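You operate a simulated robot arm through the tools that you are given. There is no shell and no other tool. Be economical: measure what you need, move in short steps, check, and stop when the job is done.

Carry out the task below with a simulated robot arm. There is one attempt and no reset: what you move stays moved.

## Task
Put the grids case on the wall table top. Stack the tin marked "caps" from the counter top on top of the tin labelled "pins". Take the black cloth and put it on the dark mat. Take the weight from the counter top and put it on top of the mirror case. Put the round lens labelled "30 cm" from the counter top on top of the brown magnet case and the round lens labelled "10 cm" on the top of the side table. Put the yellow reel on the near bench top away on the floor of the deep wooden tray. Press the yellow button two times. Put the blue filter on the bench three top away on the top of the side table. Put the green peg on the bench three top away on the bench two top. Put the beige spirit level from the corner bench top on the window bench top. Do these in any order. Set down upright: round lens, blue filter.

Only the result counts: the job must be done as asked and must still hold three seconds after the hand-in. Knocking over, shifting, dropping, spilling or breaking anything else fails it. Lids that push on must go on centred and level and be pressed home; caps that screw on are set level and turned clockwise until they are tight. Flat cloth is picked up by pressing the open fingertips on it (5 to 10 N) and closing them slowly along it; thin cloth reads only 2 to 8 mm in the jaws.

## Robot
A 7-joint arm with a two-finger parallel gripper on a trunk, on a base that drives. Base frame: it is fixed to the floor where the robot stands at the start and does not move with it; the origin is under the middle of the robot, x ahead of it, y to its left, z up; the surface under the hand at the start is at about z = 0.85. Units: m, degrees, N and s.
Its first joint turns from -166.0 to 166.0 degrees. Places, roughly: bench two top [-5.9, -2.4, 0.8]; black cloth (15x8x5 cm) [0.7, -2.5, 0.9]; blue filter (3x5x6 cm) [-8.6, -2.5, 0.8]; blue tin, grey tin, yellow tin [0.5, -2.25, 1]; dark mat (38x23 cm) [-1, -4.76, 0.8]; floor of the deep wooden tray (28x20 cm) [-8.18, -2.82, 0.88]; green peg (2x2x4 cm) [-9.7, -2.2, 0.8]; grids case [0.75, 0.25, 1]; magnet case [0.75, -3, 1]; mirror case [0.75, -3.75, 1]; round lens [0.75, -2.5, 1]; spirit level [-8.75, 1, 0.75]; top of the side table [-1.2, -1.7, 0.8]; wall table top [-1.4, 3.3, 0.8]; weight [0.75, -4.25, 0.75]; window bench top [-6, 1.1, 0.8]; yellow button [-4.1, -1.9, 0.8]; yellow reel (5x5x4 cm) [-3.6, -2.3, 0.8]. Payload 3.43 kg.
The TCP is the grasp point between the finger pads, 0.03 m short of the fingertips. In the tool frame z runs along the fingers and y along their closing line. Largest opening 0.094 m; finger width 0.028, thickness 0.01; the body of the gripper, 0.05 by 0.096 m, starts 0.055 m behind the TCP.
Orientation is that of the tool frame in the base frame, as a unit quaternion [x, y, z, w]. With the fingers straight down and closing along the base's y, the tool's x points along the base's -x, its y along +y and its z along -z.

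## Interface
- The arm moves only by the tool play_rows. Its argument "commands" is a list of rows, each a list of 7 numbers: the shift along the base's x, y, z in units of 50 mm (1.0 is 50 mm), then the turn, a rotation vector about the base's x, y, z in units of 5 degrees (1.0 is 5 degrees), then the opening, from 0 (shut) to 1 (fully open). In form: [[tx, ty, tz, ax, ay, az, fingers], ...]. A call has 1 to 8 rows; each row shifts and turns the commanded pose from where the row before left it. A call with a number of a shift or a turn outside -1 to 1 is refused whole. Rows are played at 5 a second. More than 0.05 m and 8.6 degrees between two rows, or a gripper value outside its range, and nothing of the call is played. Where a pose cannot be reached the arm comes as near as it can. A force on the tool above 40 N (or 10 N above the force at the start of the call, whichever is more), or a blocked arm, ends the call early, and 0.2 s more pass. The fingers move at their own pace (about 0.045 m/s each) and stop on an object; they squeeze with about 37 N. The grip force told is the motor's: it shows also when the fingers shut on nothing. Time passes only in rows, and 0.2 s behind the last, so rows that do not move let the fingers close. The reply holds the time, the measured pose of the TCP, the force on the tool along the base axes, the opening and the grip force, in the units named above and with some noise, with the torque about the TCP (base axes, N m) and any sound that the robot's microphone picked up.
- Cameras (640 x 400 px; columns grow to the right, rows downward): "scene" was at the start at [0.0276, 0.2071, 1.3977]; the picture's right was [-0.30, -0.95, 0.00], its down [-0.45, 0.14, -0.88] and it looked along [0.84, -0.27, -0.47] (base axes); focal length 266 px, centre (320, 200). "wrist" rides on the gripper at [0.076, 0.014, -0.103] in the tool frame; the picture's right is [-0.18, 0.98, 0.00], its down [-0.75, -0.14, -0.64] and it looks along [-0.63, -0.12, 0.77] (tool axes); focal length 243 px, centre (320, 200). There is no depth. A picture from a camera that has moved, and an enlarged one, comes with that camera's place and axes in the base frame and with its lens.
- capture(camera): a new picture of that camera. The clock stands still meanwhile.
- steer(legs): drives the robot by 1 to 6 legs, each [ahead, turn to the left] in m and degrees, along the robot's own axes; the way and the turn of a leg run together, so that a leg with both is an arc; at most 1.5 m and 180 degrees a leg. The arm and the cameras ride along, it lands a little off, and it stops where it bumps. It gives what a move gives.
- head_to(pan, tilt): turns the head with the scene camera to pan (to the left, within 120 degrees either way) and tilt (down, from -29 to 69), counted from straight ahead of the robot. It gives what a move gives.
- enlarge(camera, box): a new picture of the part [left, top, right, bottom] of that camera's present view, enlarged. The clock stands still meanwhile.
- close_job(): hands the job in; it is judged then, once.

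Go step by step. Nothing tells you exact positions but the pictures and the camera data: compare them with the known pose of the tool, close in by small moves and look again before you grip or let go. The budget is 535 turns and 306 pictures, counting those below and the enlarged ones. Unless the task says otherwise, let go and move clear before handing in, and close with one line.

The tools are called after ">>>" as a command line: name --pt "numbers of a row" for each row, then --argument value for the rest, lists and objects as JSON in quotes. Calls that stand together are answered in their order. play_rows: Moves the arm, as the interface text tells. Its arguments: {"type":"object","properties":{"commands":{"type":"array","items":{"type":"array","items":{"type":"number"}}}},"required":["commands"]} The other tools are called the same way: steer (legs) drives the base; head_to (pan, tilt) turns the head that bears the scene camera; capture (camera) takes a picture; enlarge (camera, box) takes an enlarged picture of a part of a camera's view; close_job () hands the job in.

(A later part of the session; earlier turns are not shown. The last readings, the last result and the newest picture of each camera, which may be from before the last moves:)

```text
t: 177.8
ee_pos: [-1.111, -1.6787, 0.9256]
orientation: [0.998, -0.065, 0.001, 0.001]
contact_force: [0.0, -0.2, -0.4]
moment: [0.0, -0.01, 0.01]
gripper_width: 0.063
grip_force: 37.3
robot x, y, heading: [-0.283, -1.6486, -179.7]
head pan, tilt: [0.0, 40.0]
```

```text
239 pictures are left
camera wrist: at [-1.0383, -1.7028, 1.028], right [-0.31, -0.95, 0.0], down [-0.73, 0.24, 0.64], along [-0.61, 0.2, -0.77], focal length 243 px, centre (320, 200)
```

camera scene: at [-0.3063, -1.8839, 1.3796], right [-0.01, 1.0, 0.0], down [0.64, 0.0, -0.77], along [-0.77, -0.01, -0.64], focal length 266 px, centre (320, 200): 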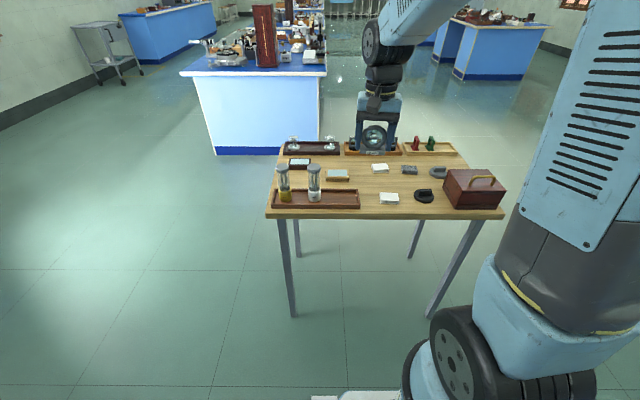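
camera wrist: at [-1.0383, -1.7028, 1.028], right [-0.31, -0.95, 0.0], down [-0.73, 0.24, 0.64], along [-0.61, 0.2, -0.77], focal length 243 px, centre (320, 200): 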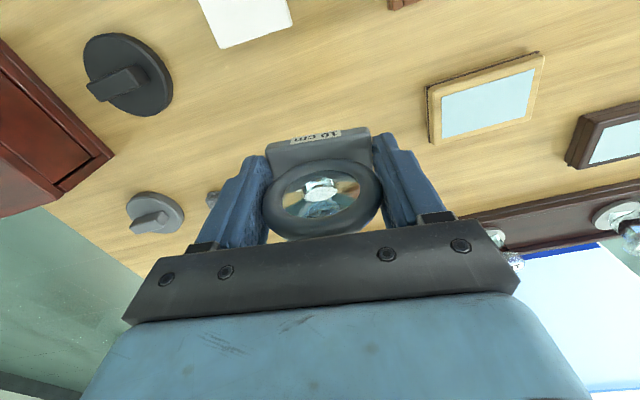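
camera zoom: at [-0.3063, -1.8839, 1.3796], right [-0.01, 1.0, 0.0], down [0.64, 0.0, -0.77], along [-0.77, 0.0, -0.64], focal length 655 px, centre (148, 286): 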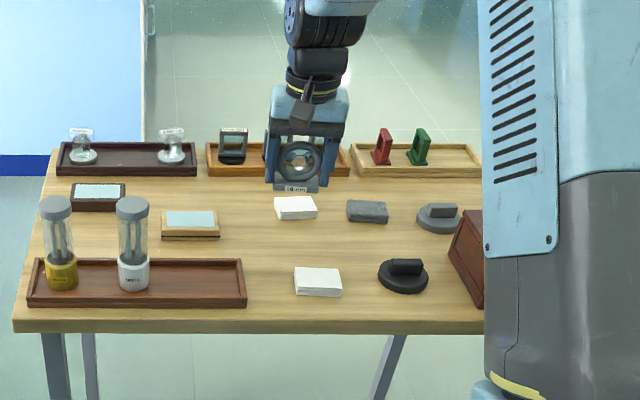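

It will land between the two white blocks. Lower.

>>> play_rows --pt "0 0 -0.5 0 0 0 0" --pt "0 0 -0.5 0 0 0 0" --pt "0 0 -0.3 0 0 0 0" --pt "0 0 -0.15 0 0 0 0"

>>> enlarge --camera "scene" --box '[310, 120, 430, 220]'

>>> play_rows --pt "0 0 -0.07 0 0 0 0"

```text
t: 178.8
ee_pos: [-1.1108, -1.6803, 0.8534]
orientation: [0.998, -0.067, 0.002, 0.0]
contact_force: [1.4, 0.4, -0.8]
moment: [-0.01, -0.01, -0.01]
gripper_width: 0.0629
grip_force: 37.0
robot x, y, heading: [-0.2811, -1.6476, -179.6]
head pan, tilt: [0.0, 40.0]
```

```text
4.00 times, centred on (370, 170) of scene
camera zoom: at [-0.3066, -1.8839, 1.3796], right [-0.01, 1.0, 0.0], down [0.64, 0.0, -0.77], along [-0.77, 0.0, -0.64], focal length 1065 px, centre (120, 320)
```

zoom: 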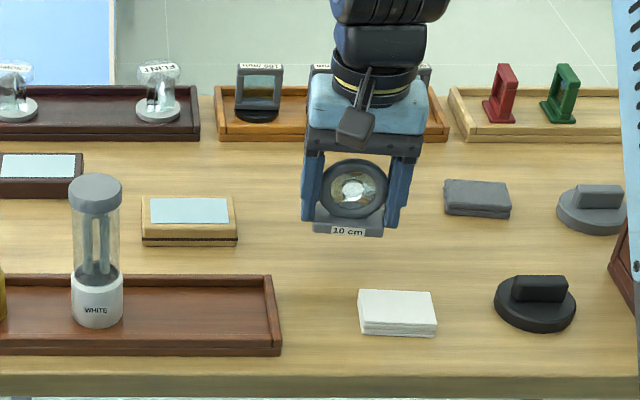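

```text
t: 179.2
ee_pos: [-1.1104, -1.6795, 0.8494]
orientation: [0.998, -0.066, 0.002, 0.0]
contact_force: [0.4, 0.1, -0.6]
moment: [0.01, 0.01, 0.0]
gripper_width: 0.0632
grip_force: 37.3
robot x, y, heading: [-0.2818, -1.6499, -179.9]
head pan, tilt: [0.0, 40.0]
```

>>> play_rows --pt "0 0 -0.08 0 0 0 0" --pt "0 0 -0.08 0 0 0 0"

>>> play_rows --pt "0 0 -0.07 0 0 0 0"

>>> play_rows --pt "0 0 -0.07 0 0 0 0"

```text
t: 179.8
ee_pos: [-1.1113, -1.6813, 0.8415]
orientation: [0.998, -0.066, 0.001, 0.0]
contact_force: [-0.2, -0.5, -1.0]
moment: [-0.03, 0.0, -0.04]
gripper_width: 0.0632
grip_force: 37.1
robot x, y, heading: [-0.2809, -1.6483, -179.8]
head pan, tilt: [0.0, 40.0]
```

```text
t: 180.2
ee_pos: [-1.1113, -1.6804, 0.8387]
orientation: [0.998, -0.066, 0.002, 0.0]
contact_force: [-0.4, 0.3, -0.8]
moment: [-0.01, -0.01, -0.01]
gripper_width: 0.0632
grip_force: 37.0
robot x, y, heading: [-0.2816, -1.6492, -179.6]
head pan, tilt: [0.0, 40.0]
```

```text
t: 180.6
ee_pos: [-1.1088, -1.6803, 0.8341]
orientation: [0.998, -0.067, 0.002, 0.0]
contact_force: [0.0, -0.5, 0.2]
moment: [0.01, 0.02, 0.0]
gripper_width: 0.0629
grip_force: 37.2
robot x, y, heading: [-0.2825, -1.6461, -179.7]
head pan, tilt: [0.0, 40.0]
```

>>> play_rows --pt "0 0 -0.05 0 0 0 0"

>>> play_rows --pt "0 0 -0.05 0 0 0 0"

```text
t: 181.0
ee_pos: [-1.1088, -1.6806, 0.8318]
orientation: [0.998, -0.066, 0.001, 0.0]
contact_force: [0.5, -0.3, 0.3]
moment: [0.0, -0.04, -0.02]
gripper_width: 0.0631
grip_force: 37.1
robot x, y, heading: [-0.2824, -1.6476, -179.7]
head pan, tilt: [0.0, 40.0]
```

```text
t: 181.4
ee_pos: [-1.1092, -1.68, 0.8292]
orientation: [0.998, -0.066, 0.002, 0.001]
contact_force: [0.4, 0.2, -0.6]
moment: [0.02, 0.0, 0.03]
gripper_width: 0.0631
grip_force: 37.1
robot x, y, heading: [-0.28, -1.6522, -179.3]
head pan, tilt: [0.0, 40.0]
```

>>> play_rows --pt "0 0 -0.06 0 0 0 0" --pt "0 0 -0.06 0 0 0 0" --pt "0 0 -0.06 0 0 0 0"

>>> enlarge --camera "scene" --box '[310, 120, 430, 220]'

```text
t: 182.2
ee_pos: [-1.1093, -1.6813, 0.8208]
orientation: [0.998, -0.067, 0.002, 0.0]
contact_force: [0.4, -0.4, -0.8]
moment: [0.06, 0.0, -0.01]
gripper_width: 0.0633
grip_force: 36.8
robot x, y, heading: [-0.2809, -1.647, -179.6]
head pan, tilt: [0.0, 40.0]
```

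```text
4.00 times, centred on (370, 170) of scene
camera zoom: at [-0.3066, -1.8839, 1.3796], right [-0.01, 1.0, 0.0], down [0.64, 0.0, -0.77], along [-0.77, 0.0, -0.64], focal length 1065 px, centre (120, 320)
```

zoom: 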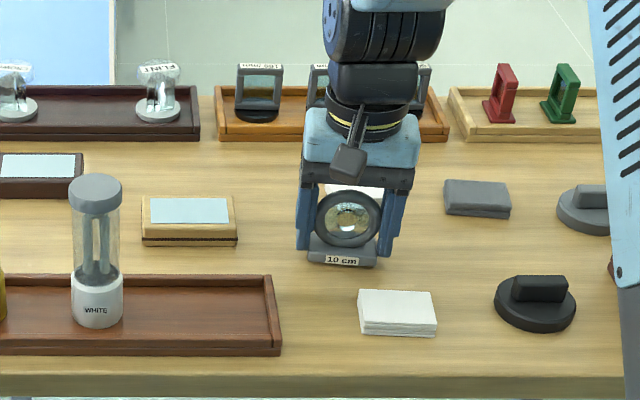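

>>> play_rows --pt "0 0 -0.06 0 0 0 0"

>>> play_rows --pt "0 0 -0.06 0 0 0 0"

>>> play_rows --pt "0 0 -0.06 0 0 0 0"

```text
t: 182.6
ee_pos: [-1.1103, -1.6815, 0.817]
orientation: [0.998, -0.065, 0.002, 0.0]
contact_force: [0.0, 0.5, -0.4]
moment: [0.0, 0.02, -0.01]
gripper_width: 0.0633
grip_force: 37.0
robot x, y, heading: [-0.2808, -1.6455, -179.8]
head pan, tilt: [0.0, 40.0]
```

```text
t: 183.0
ee_pos: [-1.1108, -1.6818, 0.8177]
orientation: [0.998, -0.067, 0.0, 0.0]
contact_force: [1.9, -0.5, 21.3]
moment: [0.1, -0.4, -0.01]
gripper_width: 0.0631
grip_force: 37.6
robot x, y, heading: [-0.2832, -1.6511, -179.6]
head pan, tilt: [0.0, 40.0]
```

```text
t: 183.4
ee_pos: [-1.1109, -1.6818, 0.8143]
orientation: [0.998, -0.066, 0.0, 0.0]
contact_force: [-3.4, -1.1, 31.8]
moment: [0.07, -0.04, -0.01]
gripper_width: 0.0631
grip_force: 36.9
robot x, y, heading: [-0.2803, -1.6472, -179.7]
head pan, tilt: [0.0, 40.0]
```

Contact (table ≈0.78). Release and rise.

>>> play_rows --pt "0 0 0.07 0 0 0 0" --pt "0 0 0 0 0 0 1" --pt "0 0 0 0 0 0 1" --pt "0 0 0 0 0 0 1" --pt "0 0 0.3 0 0 0 1" --pt "0 0 0.8 0 0 0 1" --pt "0 0 1 0 0 0 1" --pt "0 0 1 0 0 0 1"

>>> play_rows --pt "0.4 0 1 0 0 0 1" --pt "0.8 0 0.5 0 0 0 1" --pt "0.8 0 0.5 0 0 0 1" --pt "0.8 0 0.5 0 0 0 1" --pt "0.8 0 0 0 0 0 1" --pt "0.8 0 0 0 0 0 1"

>>> enlarge --camera "scene" --box '[260, 120, 500, 230]'

```text
t: 185.2
ee_pos: [-1.111, -1.6809, 0.9702]
orientation: [0.998, -0.066, 0.003, 0.001]
contact_force: [-0.6, 0.2, -0.4]
moment: [-0.01, -0.01, -0.01]
gripper_width: 0.0941
grip_force: 0.0
robot x, y, heading: [-0.2848, -1.6496, -179.4]
head pan, tilt: [0.0, 40.0]
```

```text
refused: row 1 steps farther than a row can; nothing moved
```

```text
2.67 times, centred on (380, 175) of scene
camera zoom: at [-0.3072, -1.8839, 1.3796], right [-0.01, 1.0, 0.0], down [0.64, 0.0, -0.77], along [-0.77, 0.0, -0.64], focal length 710 px, centre (160, 267)
```

zoom: 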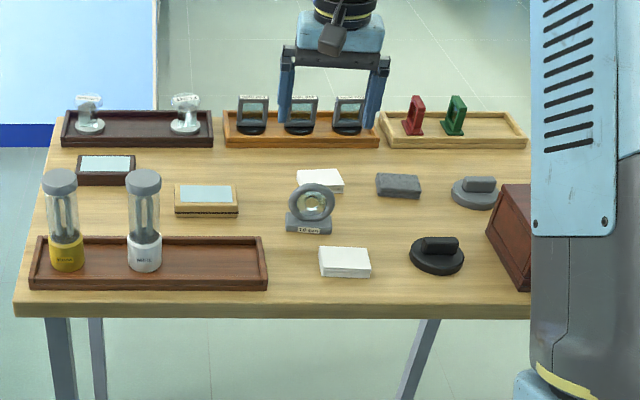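

Lens is upright on the side table. Retract and drive back to the counter for the black cloth.

>>> play_rows --pt "0 0 1 0 0 0 1" --pt "0 0 1 0 0 0 1" --pt "0 0 0.8 0 0 0 1" --pt "0.9 0 0.3 0 0 0 1" --pt "0.9 0 0 0 0 0 1" --pt "0.9 0 0 0 0 0 1" --pt "0.9 0 0 0 0 0 1" --pt "0.9 0 0 0 0 0 1"

>>> steer --legs '[[0, 45]]'

>>> steer --legs '[[0, 45], [0.85, 0]]'

>>> steer --legs '[[0, 45]]'

>>> steer --legs '[[0, 45]]'

>>> capture --camera "scene"

```text
t: 187.0
ee_pos: [-0.8869, -1.681, 1.1246]
orientation: [0.998, -0.066, 0.001, 0.0]
contact_force: [-0.3, -0.5, -0.9]
moment: [-0.03, -0.05, 0.06]
gripper_width: 0.0939
grip_force: 0.1
robot x, y, heading: [-0.284, -1.6483, -179.5]
head pan, tilt: [0.0, 40.0]
```

```text
t: 189.7
ee_pos: [-0.6892, -2.0973, 1.1261]
orientation: [0.948, 0.32, 0.002, 0.0]
contact_force: [-0.6, 0.0, -0.8]
moment: [0.0, 0.01, 0.02]
gripper_width: 0.094
grip_force: 0.0
robot x, y, heading: [-0.316, -1.615, -135.1]
head pan, tilt: [0.0, 40.0]
```

```text
t: 196.6
ee_pos: [-0.2591, -3.0592, 1.1252]
orientation: [0.759, 0.651, 0.001, -0.001]
contact_force: [0.7, -0.1, 0.1]
moment: [-0.01, 0.01, 0.01]
gripper_width: 0.0942
grip_force: 0.1
robot x, y, heading: [-0.3418, -2.4515, -90.7]
head pan, tilt: [0.0, 40.0]
```

```text
t: 199.3
ee_pos: [0.1525, -2.8178, 1.1253]
orientation: [0.447, 0.895, 0.001, -0.001]
contact_force: [0.2, -0.3, 0.0]
moment: [0.01, -0.02, -0.01]
gripper_width: 0.094
grip_force: 0.1
robot x, y, heading: [-0.3718, -2.4879, -45.2]
head pan, tilt: [0.0, 40.0]
```

```text
t: 202.0
ee_pos: [0.2311, -2.3422, 1.1271]
orientation: [0.065, 0.998, 0.0, -0.001]
contact_force: [1.0, -0.5, 0.9]
moment: [0.07, 0.04, -0.03]
gripper_width: 0.0941
grip_force: 0.1
robot x, y, heading: [-0.3741, -2.5429, -0.5]
head pan, tilt: [0.0, 40.0]
```

```text
235 pictures are left
camera scene: at [-0.3474, -2.3056, 1.3796], right [0.0, -1.0, 0.0], down [-0.64, 0.0, -0.77], along [0.77, 0.0, -0.64], focal length 266 px, centre (320, 200)
```

scene: 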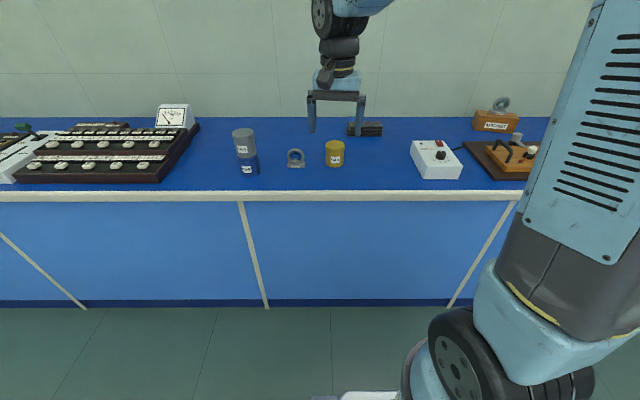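

Drive up to the counter and turn the tool to close across the cloth's short side.

>>> steer --legs '[[0.34, 0]]'

>>> play_rows --pt "0.2 -0.2 0 0 0 1 1" --pt "0.2 -0.2 0 0 0 1 1" --pt "0.2 -0.2 0 0 0 1 1" --pt "0.2 -0.2 0 0 0 1 1" --pt "0.2 -0.2 0 0 0 1 1" --pt "0.2 -0.2 0 0 0 1 1" --pt "0.2 -0.2 0 0 0 1 1" --pt "0.2 -0.2 0 0 0 1 1"

>>> play_rows --pt "0.2 -0.2 0 0 0 1 1" --pt "0.2 -0.2 0 0 0 1 1" --pt "0.2 -0.2 0 0 0 1 1" --pt "0.2 -0.2 0 0 0 1 1" --pt "0.2 -0.2 0 0 0 1 1" --pt "0.2 -0.2 0 0 0 1 1" --pt "0.2 -0.2 0 0 0 1 1" --pt "0.2 -0.2 0 0 0 1 1"

>>> capture --camera "wrist"

>>> enlarge --camera "scene" --box '[280, 120, 480, 245]'

```text
t: 204.3
ee_pos: [0.5709, -2.3417, 1.1279]
orientation: [0.063, 0.998, 0.0, -0.001]
contact_force: [-0.2, -0.2, 0.0]
moment: [0.02, -0.03, 0.03]
gripper_width: 0.0938
grip_force: 0.0
robot x, y, heading: [-0.0354, -2.5423, 0.1]
head pan, tilt: [0.0, 40.0]
```

```text
t: 206.1
ee_pos: [0.6504, -2.4225, 1.1275]
orientation: [-0.283, 0.959, -0.001, -0.002]
contact_force: [-0.6, 0.1, -0.2]
moment: [-0.02, 0.0, 0.01]
gripper_width: 0.094
grip_force: 0.0
robot x, y, heading: [-0.0288, -2.5439, 0.2]
head pan, tilt: [0.0, 40.0]
```

```text
t: 207.9
ee_pos: [0.7309, -2.502, 1.1282]
orientation: [-0.594, 0.805, -0.001, -0.002]
contact_force: [-0.1, 0.9, -0.1]
moment: [-0.02, -0.03, 0.02]
gripper_width: 0.0936
grip_force: 0.2
robot x, y, heading: [-0.0364, -2.5385, 0.0]
head pan, tilt: [0.0, 40.0]
```

```text
234 pictures are left
camera wrist: at [0.6938, -2.569, 1.2302], right [-0.89, 0.47, 0.0], down [0.36, 0.68, 0.64], along [0.3, 0.57, -0.77], focal length 243 px, centre (320, 200)
```

wrist: 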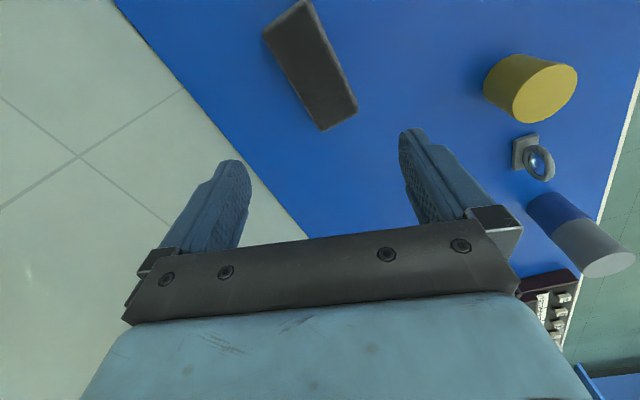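

```text
3.20 times, centred on (380, 182) of scene
camera zoom: at [-0.0072, -2.3067, 1.3796], right [0.0, -1.0, 0.0], down [-0.64, 0.0, -0.77], along [0.77, 0.0, -0.64], focal length 852 px, centre (128, 256)
```

zoom: 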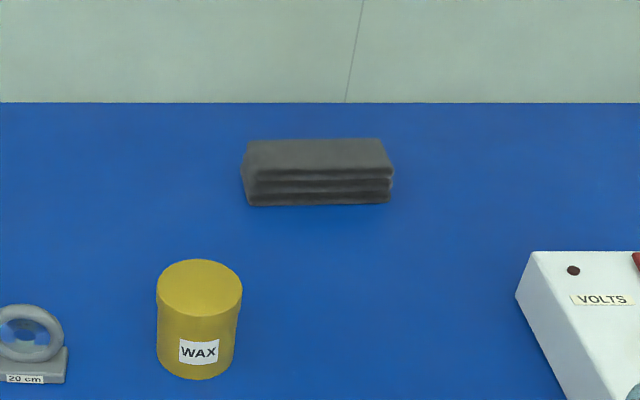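

Cloth centre ≈(0.74, −2.507), yaw ≈ +3.5°. Align and come lower, then re-check.

>>> play_rows --pt "0.06 -0.03 -0.6 0 0 1 1" --pt "0.06 -0.03 -0.6 0 0 1 1" --pt "0.06 -0.02 -0.6 0 0 1 1" --pt "0 0 -0.6 0 0 1 1" --pt "0 0 -0.6 0 0 0.14 1"

>>> capture --camera "wrist"

>>> enlarge --camera "scene" --box '[300, 90, 460, 210]'

```text
t: 209.1
ee_pos: [0.7387, -2.5054, 0.977]
orientation: [0.728, -0.685, 0.001, 0.001]
contact_force: [-0.4, -0.4, -0.4]
moment: [0.0, -0.03, 0.02]
gripper_width: 0.094
grip_force: 0.0
robot x, y, heading: [-0.0333, -2.5394, -0.1]
head pan, tilt: [0.0, 40.0]
```

```text
232 pictures are left
camera wrist: at [0.7292, -2.583, 1.0799], right [-0.99, 0.12, 0.0], down [0.1, 0.76, 0.64], along [0.08, 0.63, -0.77], focal length 243 px, centre (320, 200)
```

wrist: 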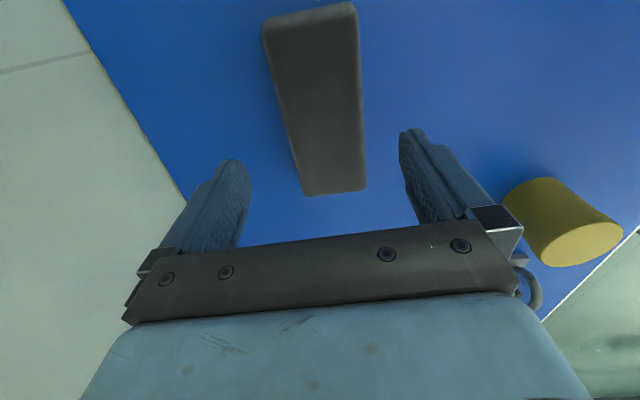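

```text
3.33 times, centred on (380, 150) of scene
camera zoom: at [-0.0073, -2.3068, 1.3796], right [0.0, -1.0, 0.0], down [-0.64, 0.0, -0.77], along [0.77, 0.0, -0.64], focal length 888 px, centre (120, 367)
```

zoom: 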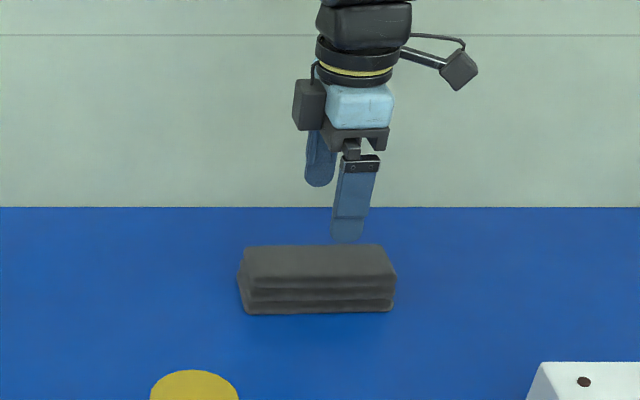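

Centre refined to (0.735, −2.505). Descending around the cloth.

>>> play_rows --pt "-0.06 0.06 -0.5 0 0 -0.4 1" --pt "0 0 -0.6 0 0 0 1"

>>> capture --camera "wrist"

>>> enlarge --camera "scene" --box '[320, 110, 440, 200]'

```text
t: 209.7
ee_pos: [0.7367, -2.5026, 0.9222]
orientation: [0.716, -0.698, 0.002, 0.001]
contact_force: [-0.5, -0.5, 0.4]
moment: [0.0, -0.01, -0.01]
gripper_width: 0.0938
grip_force: 0.1
robot x, y, heading: [-0.0345, -2.5428, -0.2]
head pan, tilt: [0.0, 40.0]
```

```text
230 pictures are left
camera wrist: at [0.7232, -2.5788, 1.0245], right [-0.99, 0.16, 0.0], down [0.12, 0.76, 0.64], along [0.1, 0.63, -0.77], focal length 243 px, centre (320, 200)
```

wrist: 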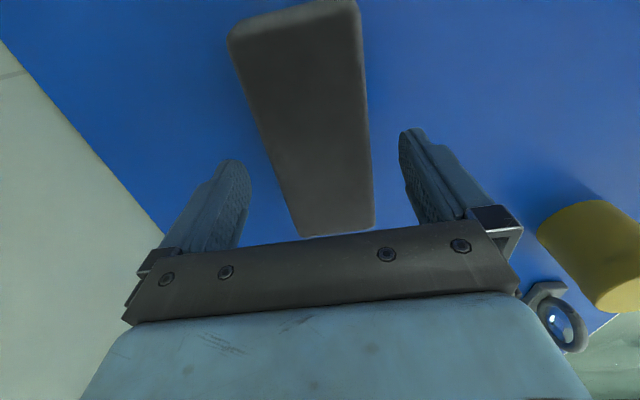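

```text
4.44 times, centred on (380, 155) of scene
camera zoom: at [-0.0073, -2.3068, 1.3796], right [0.0, -1.0, 0.0], down [-0.64, 0.0, -0.77], along [0.77, 0.0, -0.64], focal length 1183 px, centre (53, 400)
```

zoom: 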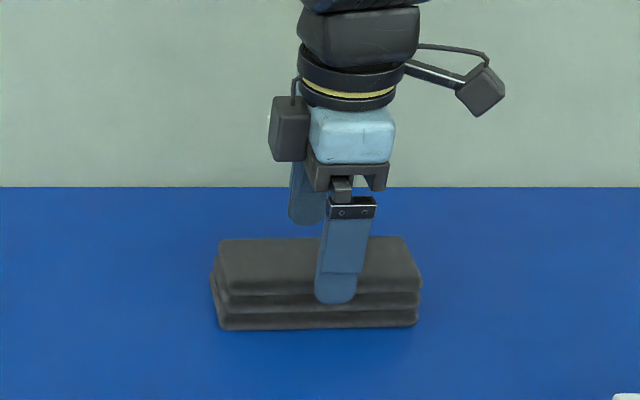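

>>> play_rows --pt "0 0 -0.4 0 0 0 1" --pt "0 0 -0.35 0 0 0 1"

>>> play_rows --pt "0 0 0 0 0 0 0" --pt "0 0 0 0 0 0 0" --pt "0 0 0 0 0 0 0" --pt "0 0 0 0 0 0 0" --pt "0 0 0 0 0 0 0" --pt "0 0 0 0 0 0 0" --pt "0 0 0 0 0 0 0" --pt "0 0 0 0 0 0 0"

>>> enlarge --camera "scene" --box '[320, 110, 440, 200]'

```text
t: 210.3
ee_pos: [0.7348, -2.5031, 0.884]
orientation: [0.716, -0.698, 0.0, 0.002]
contact_force: [-0.1, -0.4, -0.5]
moment: [0.01, -0.02, -0.04]
gripper_width: 0.0941
grip_force: 0.0
robot x, y, heading: [-0.0337, -2.5419, -0.1]
head pan, tilt: [0.0, 40.0]
```

```text
t: 212.1
ee_pos: [0.7356, -2.5023, 0.8836]
orientation: [0.716, -0.698, 0.001, 0.002]
contact_force: [0.7, -0.5, -0.5]
moment: [0.0, 0.0, 0.06]
gripper_width: 0.0738
grip_force: 37.1
robot x, y, heading: [-0.0318, -2.5412, 0.1]
head pan, tilt: [0.0, 40.0]
```

```text
4.44 times, centred on (380, 155) of scene
camera zoom: at [-0.0069, -2.3068, 1.3796], right [0.0, -1.0, 0.0], down [-0.64, 0.0, -0.77], along [0.77, 0.0, -0.64], focal length 1183 px, centre (53, 400)
```

zoom: 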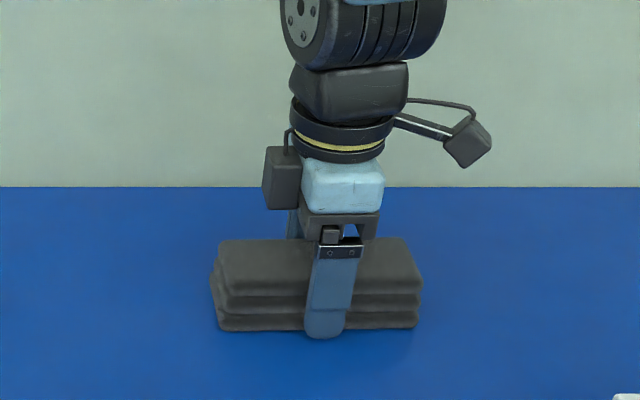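

Gripped at 7.4 cm. Lift slowly.

>>> play_rows --pt "0 0 0.1 0 0 0 0" --pt "0 0 0.2 0 0 0 0" --pt "0 0 0.3 0 0 0 0" --pt "0 0 0.5 0 0 0 0" --pt "0 0 0.6 0 0 0 0" --pt "-0.3 0 0.6 0 0 0 0" --pt "-0.5 0 0.6 0 0 0 0" --pt "-0.6 0 0.6 0 0 0 0"

>>> capture --camera "scene"

>>> capture --camera "wrist"

```text
t: 213.9
ee_pos: [0.6666, -2.5024, 1.0592]
orientation: [0.716, -0.698, 0.0, 0.002]
contact_force: [0.6, -0.2, -1.5]
moment: [0.03, 0.0, -0.04]
gripper_width: 0.0736
grip_force: 37.3
robot x, y, heading: [-0.0313, -2.5392, 0.2]
head pan, tilt: [0.0, 40.0]
```

```text
227 pictures are left
camera scene: at [-0.0062, -2.3069, 1.3796], right [0.0, -1.0, 0.0], down [-0.64, 0.0, -0.77], along [0.77, 0.0, -0.64], focal length 266 px, centre (320, 200)
```

scene: 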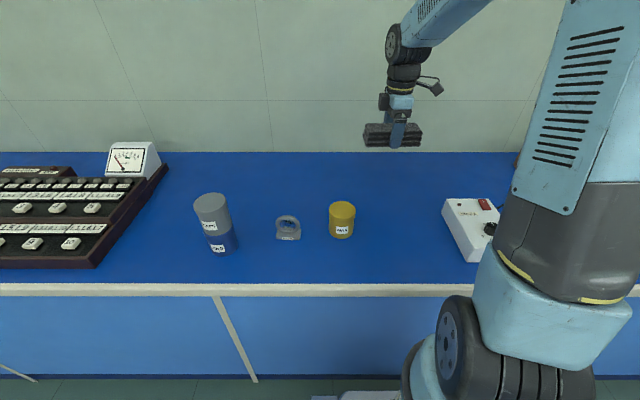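

```text
226 pictures are left
camera wrist: at [0.6545, -2.5777, 1.1619], right [-0.99, 0.16, 0.0], down [0.12, 0.76, 0.64], along [0.1, 0.63, -0.77], focal length 243 px, centre (320, 200)
```

wrist: 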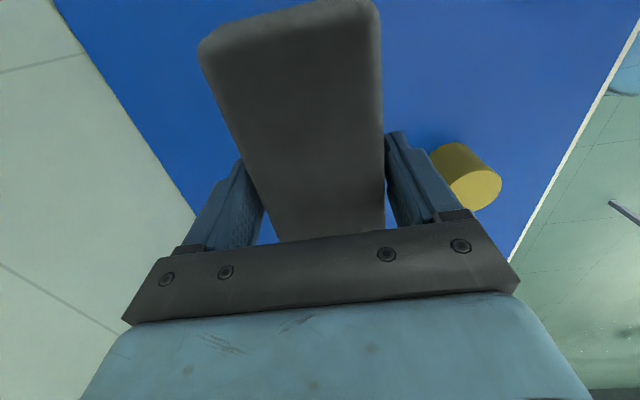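

Cloth held. Drive toward the dark mat at (−1, −4.76) and look.

>>> steer --legs '[[-0.35, 0], [0, -45]]'

>>> steer --legs '[[0, -45], [0.9, 0]]'

>>> head_to --pan -10 --tilt 30

>>> capture --camera "scene"

```text
t: 218.5
ee_pos: [0.1447, -3.0084, 1.0593]
orientation: [-0.395, 0.919, 0.0, -0.001]
contact_force: [-0.1, -0.2, -0.8]
moment: [0.0, 0.02, -0.01]
gripper_width: 0.0739
grip_force: 37.4
robot x, y, heading: [-0.3394, -2.5006, -44.6]
head pan, tilt: [0.0, 40.0]
```

```text
t: 225.5
ee_pos: [-0.3574, -4.0873, 1.0578]
orientation: [-0.011, 1.0, 0.001, -0.002]
contact_force: [0.0, 0.2, -0.9]
moment: [0.01, -0.02, 0.0]
gripper_width: 0.0737
grip_force: 36.6
robot x, y, heading: [-0.3221, -3.3885, -90.0]
head pan, tilt: [0.0, 40.0]
```

```text
t: 226.2
ee_pos: [-0.3572, -4.0876, 1.0601]
orientation: [-0.01, 1.0, 0.001, -0.002]
contact_force: [0.8, 0.5, -0.9]
moment: [-0.02, 0.01, -0.01]
gripper_width: 0.0736
grip_force: 36.5
robot x, y, heading: [-0.3204, -3.3862, -89.8]
head pan, tilt: [-10.0, 30.0]
```

```text
225 pictures are left
camera scene: at [-0.1013, -3.4179, 1.3949], right [-0.98, 0.17, 0.0], down [0.09, 0.49, -0.87], along [-0.15, -0.85, -0.5], focal length 266 px, centre (320, 200)
```

scene: 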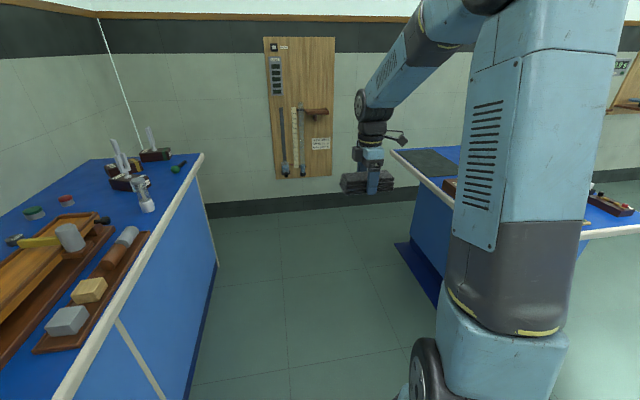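

Mat confirmed at (−0.99, −4.75) on the table to the right. I'll approach from the north side; turn and look first.

>>> steer --legs '[[0, -53]]'

>>> head_to --pan 45 --tilt 30

>>> capture --camera "scene"

>>> head_to --pan 0 --tilt 35

>>> capture --camera "scene"

```text
t: 229.3
ee_pos: [-0.9028, -3.7804, 1.0604]
orientation: [0.436, 0.9, 0.001, -0.002]
contact_force: [0.4, -0.5, -1.6]
moment: [0.03, 0.02, 0.01]
gripper_width: 0.0737
grip_force: 36.9
robot x, y, heading: [-0.2828, -3.4363, -142.5]
head pan, tilt: [-10.0, 30.0]
```

```text
t: 230.6
ee_pos: [-0.9022, -3.7803, 1.0596]
orientation: [0.437, 0.899, 0.002, -0.001]
contact_force: [0.8, -0.2, -1.5]
moment: [-0.01, 0.04, -0.05]
gripper_width: 0.0739
grip_force: 36.6
robot x, y, heading: [-0.2804, -3.4355, -142.4]
head pan, tilt: [45.0, 30.0]
```

```text
224 pictures are left
camera scene: at [-0.1058, -3.6785, 1.395], right [-0.99, 0.13, 0.0], down [0.07, 0.5, -0.87], along [-0.11, -0.86, -0.5], focal length 266 px, centre (320, 200)
```

scene: 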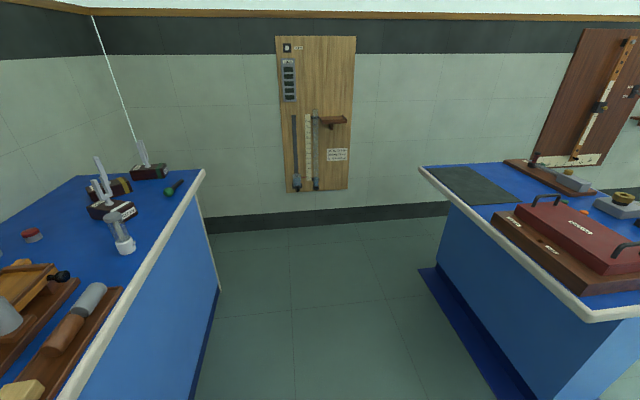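

```text
t: 231.7
ee_pos: [-0.9026, -3.7798, 1.0603]
orientation: [0.437, 0.9, 0.002, -0.001]
contact_force: [0.3, -0.7, -1.6]
moment: [-0.02, 0.03, 0.01]
gripper_width: 0.0735
grip_force: 37.0
robot x, y, heading: [-0.2845, -3.4395, -142.5]
head pan, tilt: [0.0, 35.0]
```

```text
223 pictures are left
camera scene: at [-0.1637, -3.6425, 1.3872], right [-0.61, 0.79, 0.0], down [0.46, 0.35, -0.82], along [-0.65, -0.5, -0.57], focal length 266 px, centre (320, 200)
```

scene: 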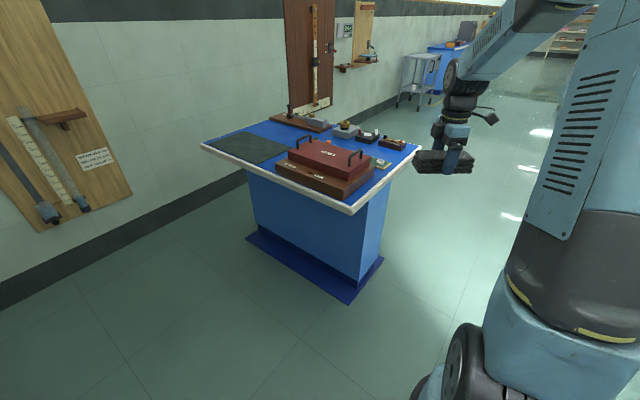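

Table spans x −1.52…−0.86, y −4.99…−4.03, with the mat at its south-east end. I'll approach from the east; raise the cloth a little first.

>>> play_rows --pt "0 0 0.5 0 0 0 0" --pt "0 0 0.6 0 0 0 0"

>>> steer --legs '[[0, 52]]'

>>> steer --legs '[[1.03, 0]]'

>>> steer --legs '[[0, -45]]'

>>> steer --legs '[[0, -45]]'

>>> capture --camera "scene"

```text
t: 232.3
ee_pos: [-0.9043, -3.7789, 1.1158]
orientation: [0.437, 0.899, 0.001, 0.0]
contact_force: [-0.6, 0.7, -1.0]
moment: [0.01, -0.03, -0.01]
gripper_width: 0.0739
grip_force: 37.3
robot x, y, heading: [-0.2876, -3.4413, -142.5]
head pan, tilt: [0.0, 35.0]
```

```text
t: 235.3
ee_pos: [-0.3849, -4.1399, 1.1159]
orientation: [-0.012, 1.0, 0.001, -0.002]
contact_force: [0.1, -1.0, -2.5]
moment: [0.03, -0.05, -0.02]
gripper_width: 0.0737
grip_force: 37.2
robot x, y, heading: [-0.3492, -3.4402, -89.3]
head pan, tilt: [0.0, 35.0]
```

```text
t: 240.7
ee_pos: [-0.3836, -5.1681, 1.116]
orientation: [-0.008, 1.0, 0.001, -0.001]
contact_force: [-0.1, 0.4, -0.9]
moment: [0.0, 0.02, -0.02]
gripper_width: 0.0738
grip_force: 36.8
robot x, y, heading: [-0.3432, -4.4698, -89.7]
head pan, tilt: [0.0, 35.0]
```

```text
t: 243.4
ee_pos: [-0.8676, -4.9346, 1.117]
orientation: [0.375, 0.927, 0.001, -0.001]
contact_force: [-1.3, 1.1, -1.7]
moment: [0.02, -0.03, -0.02]
gripper_width: 0.0737
grip_force: 36.8
robot x, y, heading: [-0.3058, -4.5054, -134.6]
head pan, tilt: [0.0, 35.0]
```

```text
t: 246.2
ee_pos: [-1.0037, -4.4003, 1.1167]
orientation: [0.707, 0.707, 0.002, -0.001]
contact_force: [0.2, -0.9, -1.5]
moment: [0.0, 0.01, -0.03]
gripper_width: 0.0739
grip_force: 37.0
robot x, y, heading: [-0.3058, -4.5637, 179.6]
head pan, tilt: [0.0, 35.0]
```

```text
222 pictures are left
camera scene: at [-0.3372, -4.7983, 1.3872], right [0.0, 1.0, 0.0], down [0.57, 0.0, -0.82], along [-0.82, 0.0, -0.57], focal length 266 px, centre (320, 200)
```

scene: 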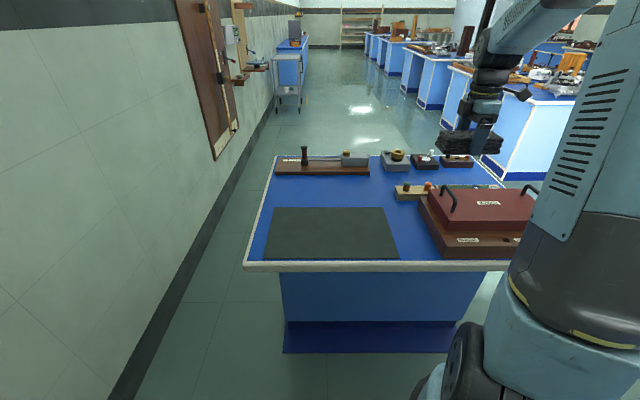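

Mat centre ≈(−1.0, −4.765). Move there and lower.

>>> play_rows --pt "0 -0.8 0 0 0 0 0" --pt "0 -0.9 0 0 0 0 0" --pt "0 -0.95 0 0 0 0 0" --pt "0 -0.95 0 0 0 0 0" --pt "0 -0.95 0 0 0 0 0" --pt "0 -0.95 0 0 0 0 0" --pt "0 -0.95 0 0 0 0 0" --pt "0 -0.85 0 0 0 0 0"

>>> play_rows --pt "0 0 -0.8 0 0 0 0" --pt "0 0 -0.9 0 0 0 0" --pt "0 0 -0.9 0 0 0 0" --pt "0 0 -0.9 0 0 0 0" --pt "0 0 -0.7 0 0 0 0" --pt "0 0 -0.4 0 0 0 0"

>>> capture --camera "scene"

```text
t: 248.0
ee_pos: [-1.0051, -4.7655, 1.1186]
orientation: [0.707, 0.707, 0.002, -0.001]
contact_force: [-0.3, -0.2, -1.8]
moment: [-0.06, -0.01, 0.0]
gripper_width: 0.0739
grip_force: 37.0
robot x, y, heading: [-0.307, -4.5624, 179.8]
head pan, tilt: [0.0, 35.0]
```

```text
t: 249.4
ee_pos: [-1.0029, -4.7661, 0.8902]
orientation: [0.707, 0.707, 0.002, 0.0]
contact_force: [0.0, 0.5, -1.6]
moment: [-0.02, 0.0, 0.02]
gripper_width: 0.0738
grip_force: 37.5
robot x, y, heading: [-0.3057, -4.5625, 179.5]
head pan, tilt: [0.0, 35.0]
```

```text
221 pictures are left
camera scene: at [-0.3365, -4.7983, 1.3872], right [0.01, 1.0, 0.0], down [0.57, 0.0, -0.82], along [-0.82, 0.0, -0.57], focal length 266 px, centre (320, 200)
```

scene: 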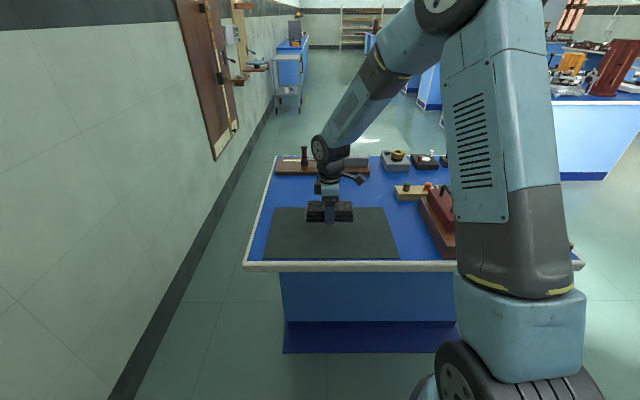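

>>> play_rows --pt "0 0 -0.3 0 0 0 0" --pt "0 0 -0.2 0 0 0 0" --pt "0 0 -0.15 0 0 0 0" --pt "0 0 -0.15 0 0 0 0"

>>> play_rows --pt "0 0 -0.1 0 0 0 0" --pt "0 0 -0.1 0 0 0 0"

>>> play_rows --pt "0 0 -0.1 0 0 0 0" --pt "0 0 -0.1 0 0 0 0"

```text
t: 250.4
ee_pos: [-1.0034, -4.7659, 0.8483]
orientation: [0.707, 0.707, 0.002, -0.001]
contact_force: [1.1, -0.3, -1.7]
moment: [0.01, -0.01, 0.01]
gripper_width: 0.0737
grip_force: 37.3
robot x, y, heading: [-0.306, -4.562, 179.6]
head pan, tilt: [0.0, 35.0]
```

```text
t: 251.0
ee_pos: [-1.0052, -4.7673, 0.8386]
orientation: [0.707, 0.707, 0.002, -0.001]
contact_force: [-0.5, 1.0, -0.6]
moment: [-0.02, -0.01, -0.02]
gripper_width: 0.0738
grip_force: 36.9
robot x, y, heading: [-0.3072, -4.561, 180.0]
head pan, tilt: [0.0, 35.0]
```

```text
t: 251.4
ee_pos: [-1.0046, -4.7661, 0.8373]
orientation: [0.707, 0.707, 0.0, -0.002]
contact_force: [9.3, 3.9, 12.9]
moment: [-0.21, 0.16, 0.14]
gripper_width: 0.0739
grip_force: 37.4
robot x, y, heading: [-0.3052, -4.5627, 179.9]
head pan, tilt: [0.0, 35.0]
stopped in row 2: the force on the tool passed its limit at 48 N (the readings are from after the stop); the commanded pose is now the measured one
```

Contact; release and rise straight up.

>>> play_rows --pt "0 0 0.03 0 0 0 0" --pt "0 0 0 0 0 0 1" --pt "0 0 0 0 0 0 1" --pt "0 0 0 0 0 0 1" --pt "0 0 0.4 0 0 0 1" --pt "0 0 0.9 0 0 0 1" --pt "0 0 1 0 0 0 1" --pt "0 0 1 0 0 0 1"

>>> play_rows --pt "0 0 1 0 0 0 1" --pt "0 0 1 0 0 0 1" --pt "0 0 0.7 0 0 0 1"

>>> capture --camera "scene"

```text
t: 253.2
ee_pos: [-1.0041, -4.7664, 1.0027]
orientation: [0.707, 0.707, 0.001, -0.002]
contact_force: [-0.3, 0.4, -0.7]
moment: [0.03, -0.02, -0.01]
gripper_width: 0.0938
grip_force: 0.0
robot x, y, heading: [-0.304, -4.5622, 179.8]
head pan, tilt: [0.0, 35.0]
```

```text
t: 254.0
ee_pos: [-1.003, -4.7671, 1.1386]
orientation: [0.707, 0.707, 0.0, -0.001]
contact_force: [0.3, 0.3, 0.0]
moment: [-0.04, -0.02, -0.01]
gripper_width: 0.0939
grip_force: 0.1
robot x, y, heading: [-0.3088, -4.5609, 179.6]
head pan, tilt: [0.0, 35.0]
```

```text
220 pictures are left
camera scene: at [-0.3368, -4.7984, 1.3872], right [0.0, 1.0, 0.0], down [0.57, 0.0, -0.82], along [-0.82, 0.0, -0.57], focal length 266 px, centre (320, 200)
```

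scene: 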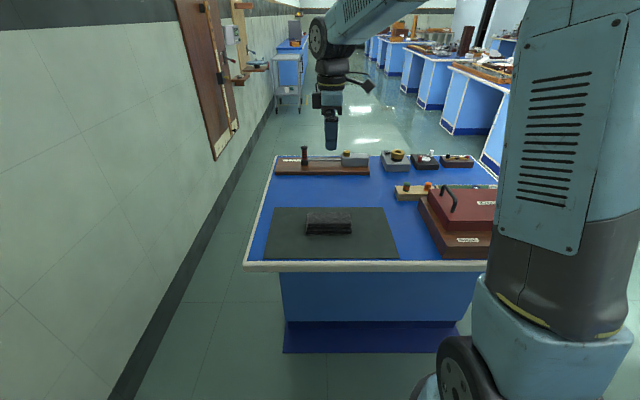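

Cloth is on the mat. Retract, reset tool yaw and turn back toward the counter for the weight.

>>> play_rows --pt "0.18 0.256 0 0 0 -1 1" --pt "0.18 0.256 0 0 0 -1 1" --pt "0.18 0.256 0 0 0 -1 1" --pt "0.18 0.256 0 0 0 -1 1" --pt "0.18 0.256 0 0 0 -1 1" --pt "0.18 0.256 0 0 0 -1 1" --pt "0.18 0.256 0 0 0 -1 1" --pt "0.18 0.256 0 0 0 -1 1"

>>> play_rows --pt "0.18 0.256 0 0 0 -1 1" --pt "0.18 0.256 0 0 0 -1 1" --pt "0.18 0.256 0 0 0 -1 1" --pt "0.18 0.256 0 0 0 -1 1" --pt "0.18 0.256 0 0 0 -1 1" --pt "0.18 0.256 0 0 0 -1 1" --pt "0.18 0.256 0 0 0 -1 1" --pt "0.18 0.256 0 0 0 -1 1"

>>> steer --legs '[[0, 45]]'

>>> steer --legs '[[0, 45], [-0.45, 0]]'

>>> steer --legs '[[0, 45]]'

>>> steer --legs '[[0, 45]]'

>>> capture --camera "scene"

```text
t: 255.8
ee_pos: [-0.9327, -4.6638, 1.14]
orientation: [0.907, 0.422, 0.0, -0.002]
contact_force: [-0.5, -0.7, -0.1]
moment: [0.04, -0.03, 0.0]
gripper_width: 0.094
grip_force: 0.0
robot x, y, heading: [-0.3077, -4.5676, 179.9]
head pan, tilt: [0.0, 35.0]
```

```text
t: 257.6
ee_pos: [-0.8612, -4.5605, 1.1381]
orientation: [0.996, 0.086, 0.001, -0.002]
contact_force: [-0.3, 0.3, -0.9]
moment: [0.01, -0.04, 0.0]
gripper_width: 0.0942
grip_force: 0.1
robot x, y, heading: [-0.3071, -4.56, 179.7]
head pan, tilt: [0.0, 35.0]
```

```text
t: 260.4
ee_pos: [-0.6986, -4.9564, 1.138]
orientation: [0.885, 0.465, 0.0, -0.002]
contact_force: [-0.1, 1.0, 0.1]
moment: [-0.02, -0.02, 0.01]
gripper_width: 0.0942
grip_force: 0.0
robot x, y, heading: [-0.3384, -4.529, -134.7]
head pan, tilt: [0.0, 35.0]
```

```text
t: 265.4
ee_pos: [-0.2954, -4.6313, 1.1383]
orientation: [0.642, 0.767, -0.001, -0.002]
contact_force: [-0.2, 0.1, -0.6]
moment: [0.0, -0.02, 0.01]
gripper_width: 0.094
grip_force: 0.2
robot x, y, heading: [-0.3704, -4.0807, -89.5]
head pan, tilt: [0.0, 35.0]
```

```text
t: 268.1
ee_pos: [0.0746, -4.4185, 1.1396]
orientation: [0.301, 0.954, -0.002, -0.001]
contact_force: [-0.2, -0.1, 0.2]
moment: [-0.02, 0.0, -0.01]
gripper_width: 0.0939
grip_force: 0.1
robot x, y, heading: [-0.4006, -4.1085, -45.5]
head pan, tilt: [0.0, 35.0]
```

```text
t: 270.9
ee_pos: [0.1544, -3.9899, 1.1389]
orientation: [-0.086, 0.996, -0.002, -0.001]
contact_force: [-0.4, 0.1, 0.4]
moment: [0.01, 0.01, 0.03]
gripper_width: 0.0939
grip_force: 0.1
robot x, y, heading: [-0.4011, -4.1588, -1.0]
head pan, tilt: [0.0, 35.0]
```

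```text
219 pictures are left
camera scene: at [-0.3697, -3.9232, 1.3872], right [-0.01, -1.0, 0.0], down [-0.57, 0.01, -0.82], along [0.82, -0.01, -0.57], focal length 266 px, centre (320, 200)
```

scene: 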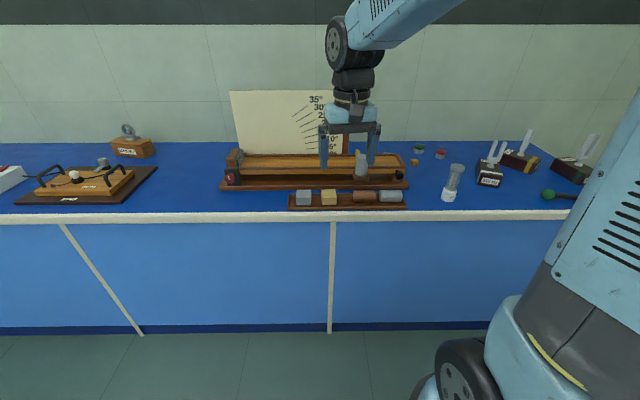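

>>> enlarge --camera "scene" --box '[210, 90, 430, 220]'

>>> enlarge --camera "scene" --box '[400, 120, 600, 220]'

```text
2.91 times, centred on (320, 155) of scene
camera zoom: at [-0.3697, -3.9232, 1.3872], right [-0.01, -1.0, 0.0], down [-0.57, 0.01, -0.82], along [0.82, -0.01, -0.57], focal length 775 px, centre (320, 331)
```

zoom: 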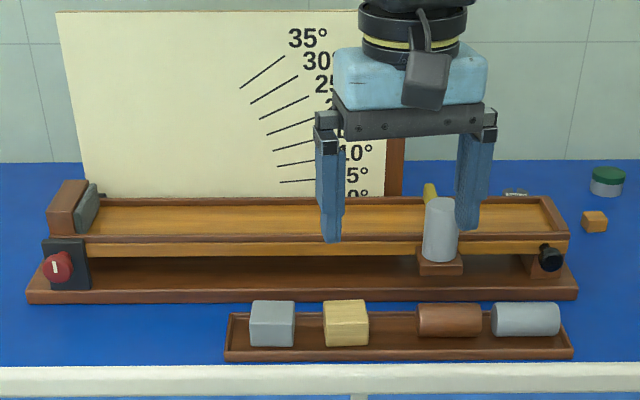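

```text
3.20 times, centred on (500, 170) of scene
camera zoom: at [-0.3697, -3.9232, 1.3872], right [-0.01, -1.0, 0.0], down [-0.57, 0.01, -0.82], along [0.82, -0.01, -0.57], focal length 852 px, centre (-256, 296)
```

zoom: 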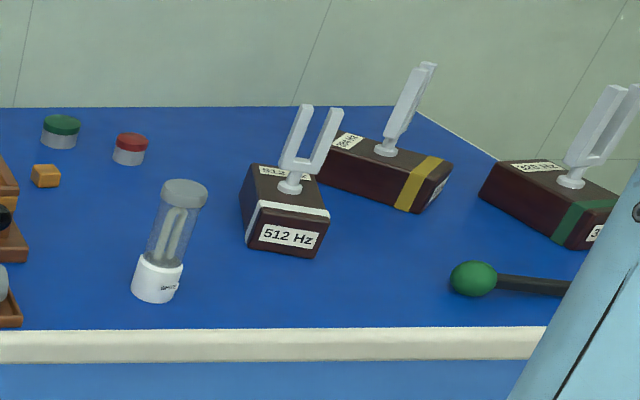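

I need to identify the weight and the mirror case; something silver is behind the ramp. Enlarging.

>>> enlarge --camera "scene" --box '[360, 130, 450, 190]'

>>> enlarge --camera "scene" --box '[210, 130, 300, 190]'

```text
6.67 times, centred on (405, 160) of scene
camera zoom: at [-0.3697, -3.9232, 1.3872], right [-0.01, -1.0, 0.0], down [-0.57, 0.01, -0.82], along [0.82, -0.01, -0.57], focal length 1775 px, centre (-247, 467)
```

zoom: 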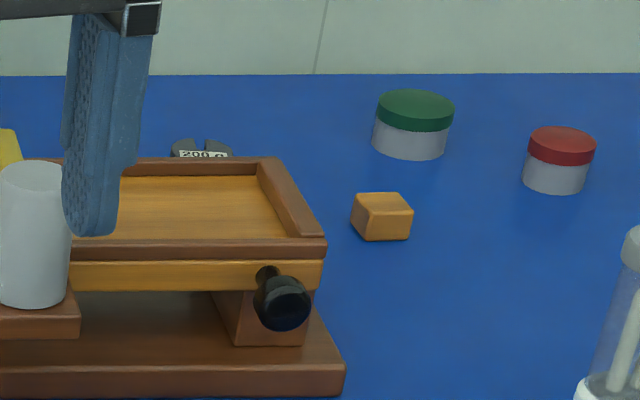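

```text
6.67 times, centred on (255, 160) of scene
camera zoom: at [-0.3697, -3.9232, 1.3872], right [-0.01, -1.0, 0.0], down [-0.57, 0.01, -0.82], along [0.82, -0.01, -0.57], focal length 1775 px, centre (753, 467)
```

zoom: 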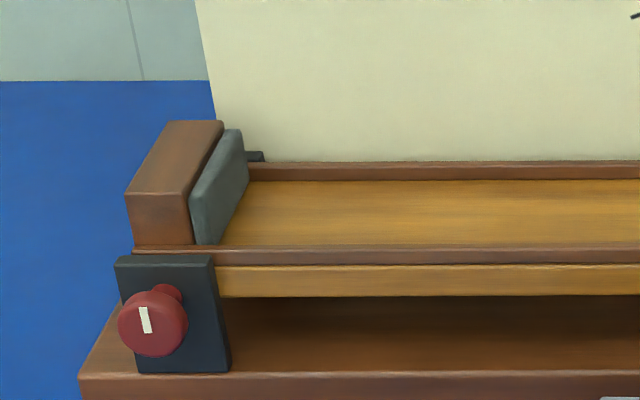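

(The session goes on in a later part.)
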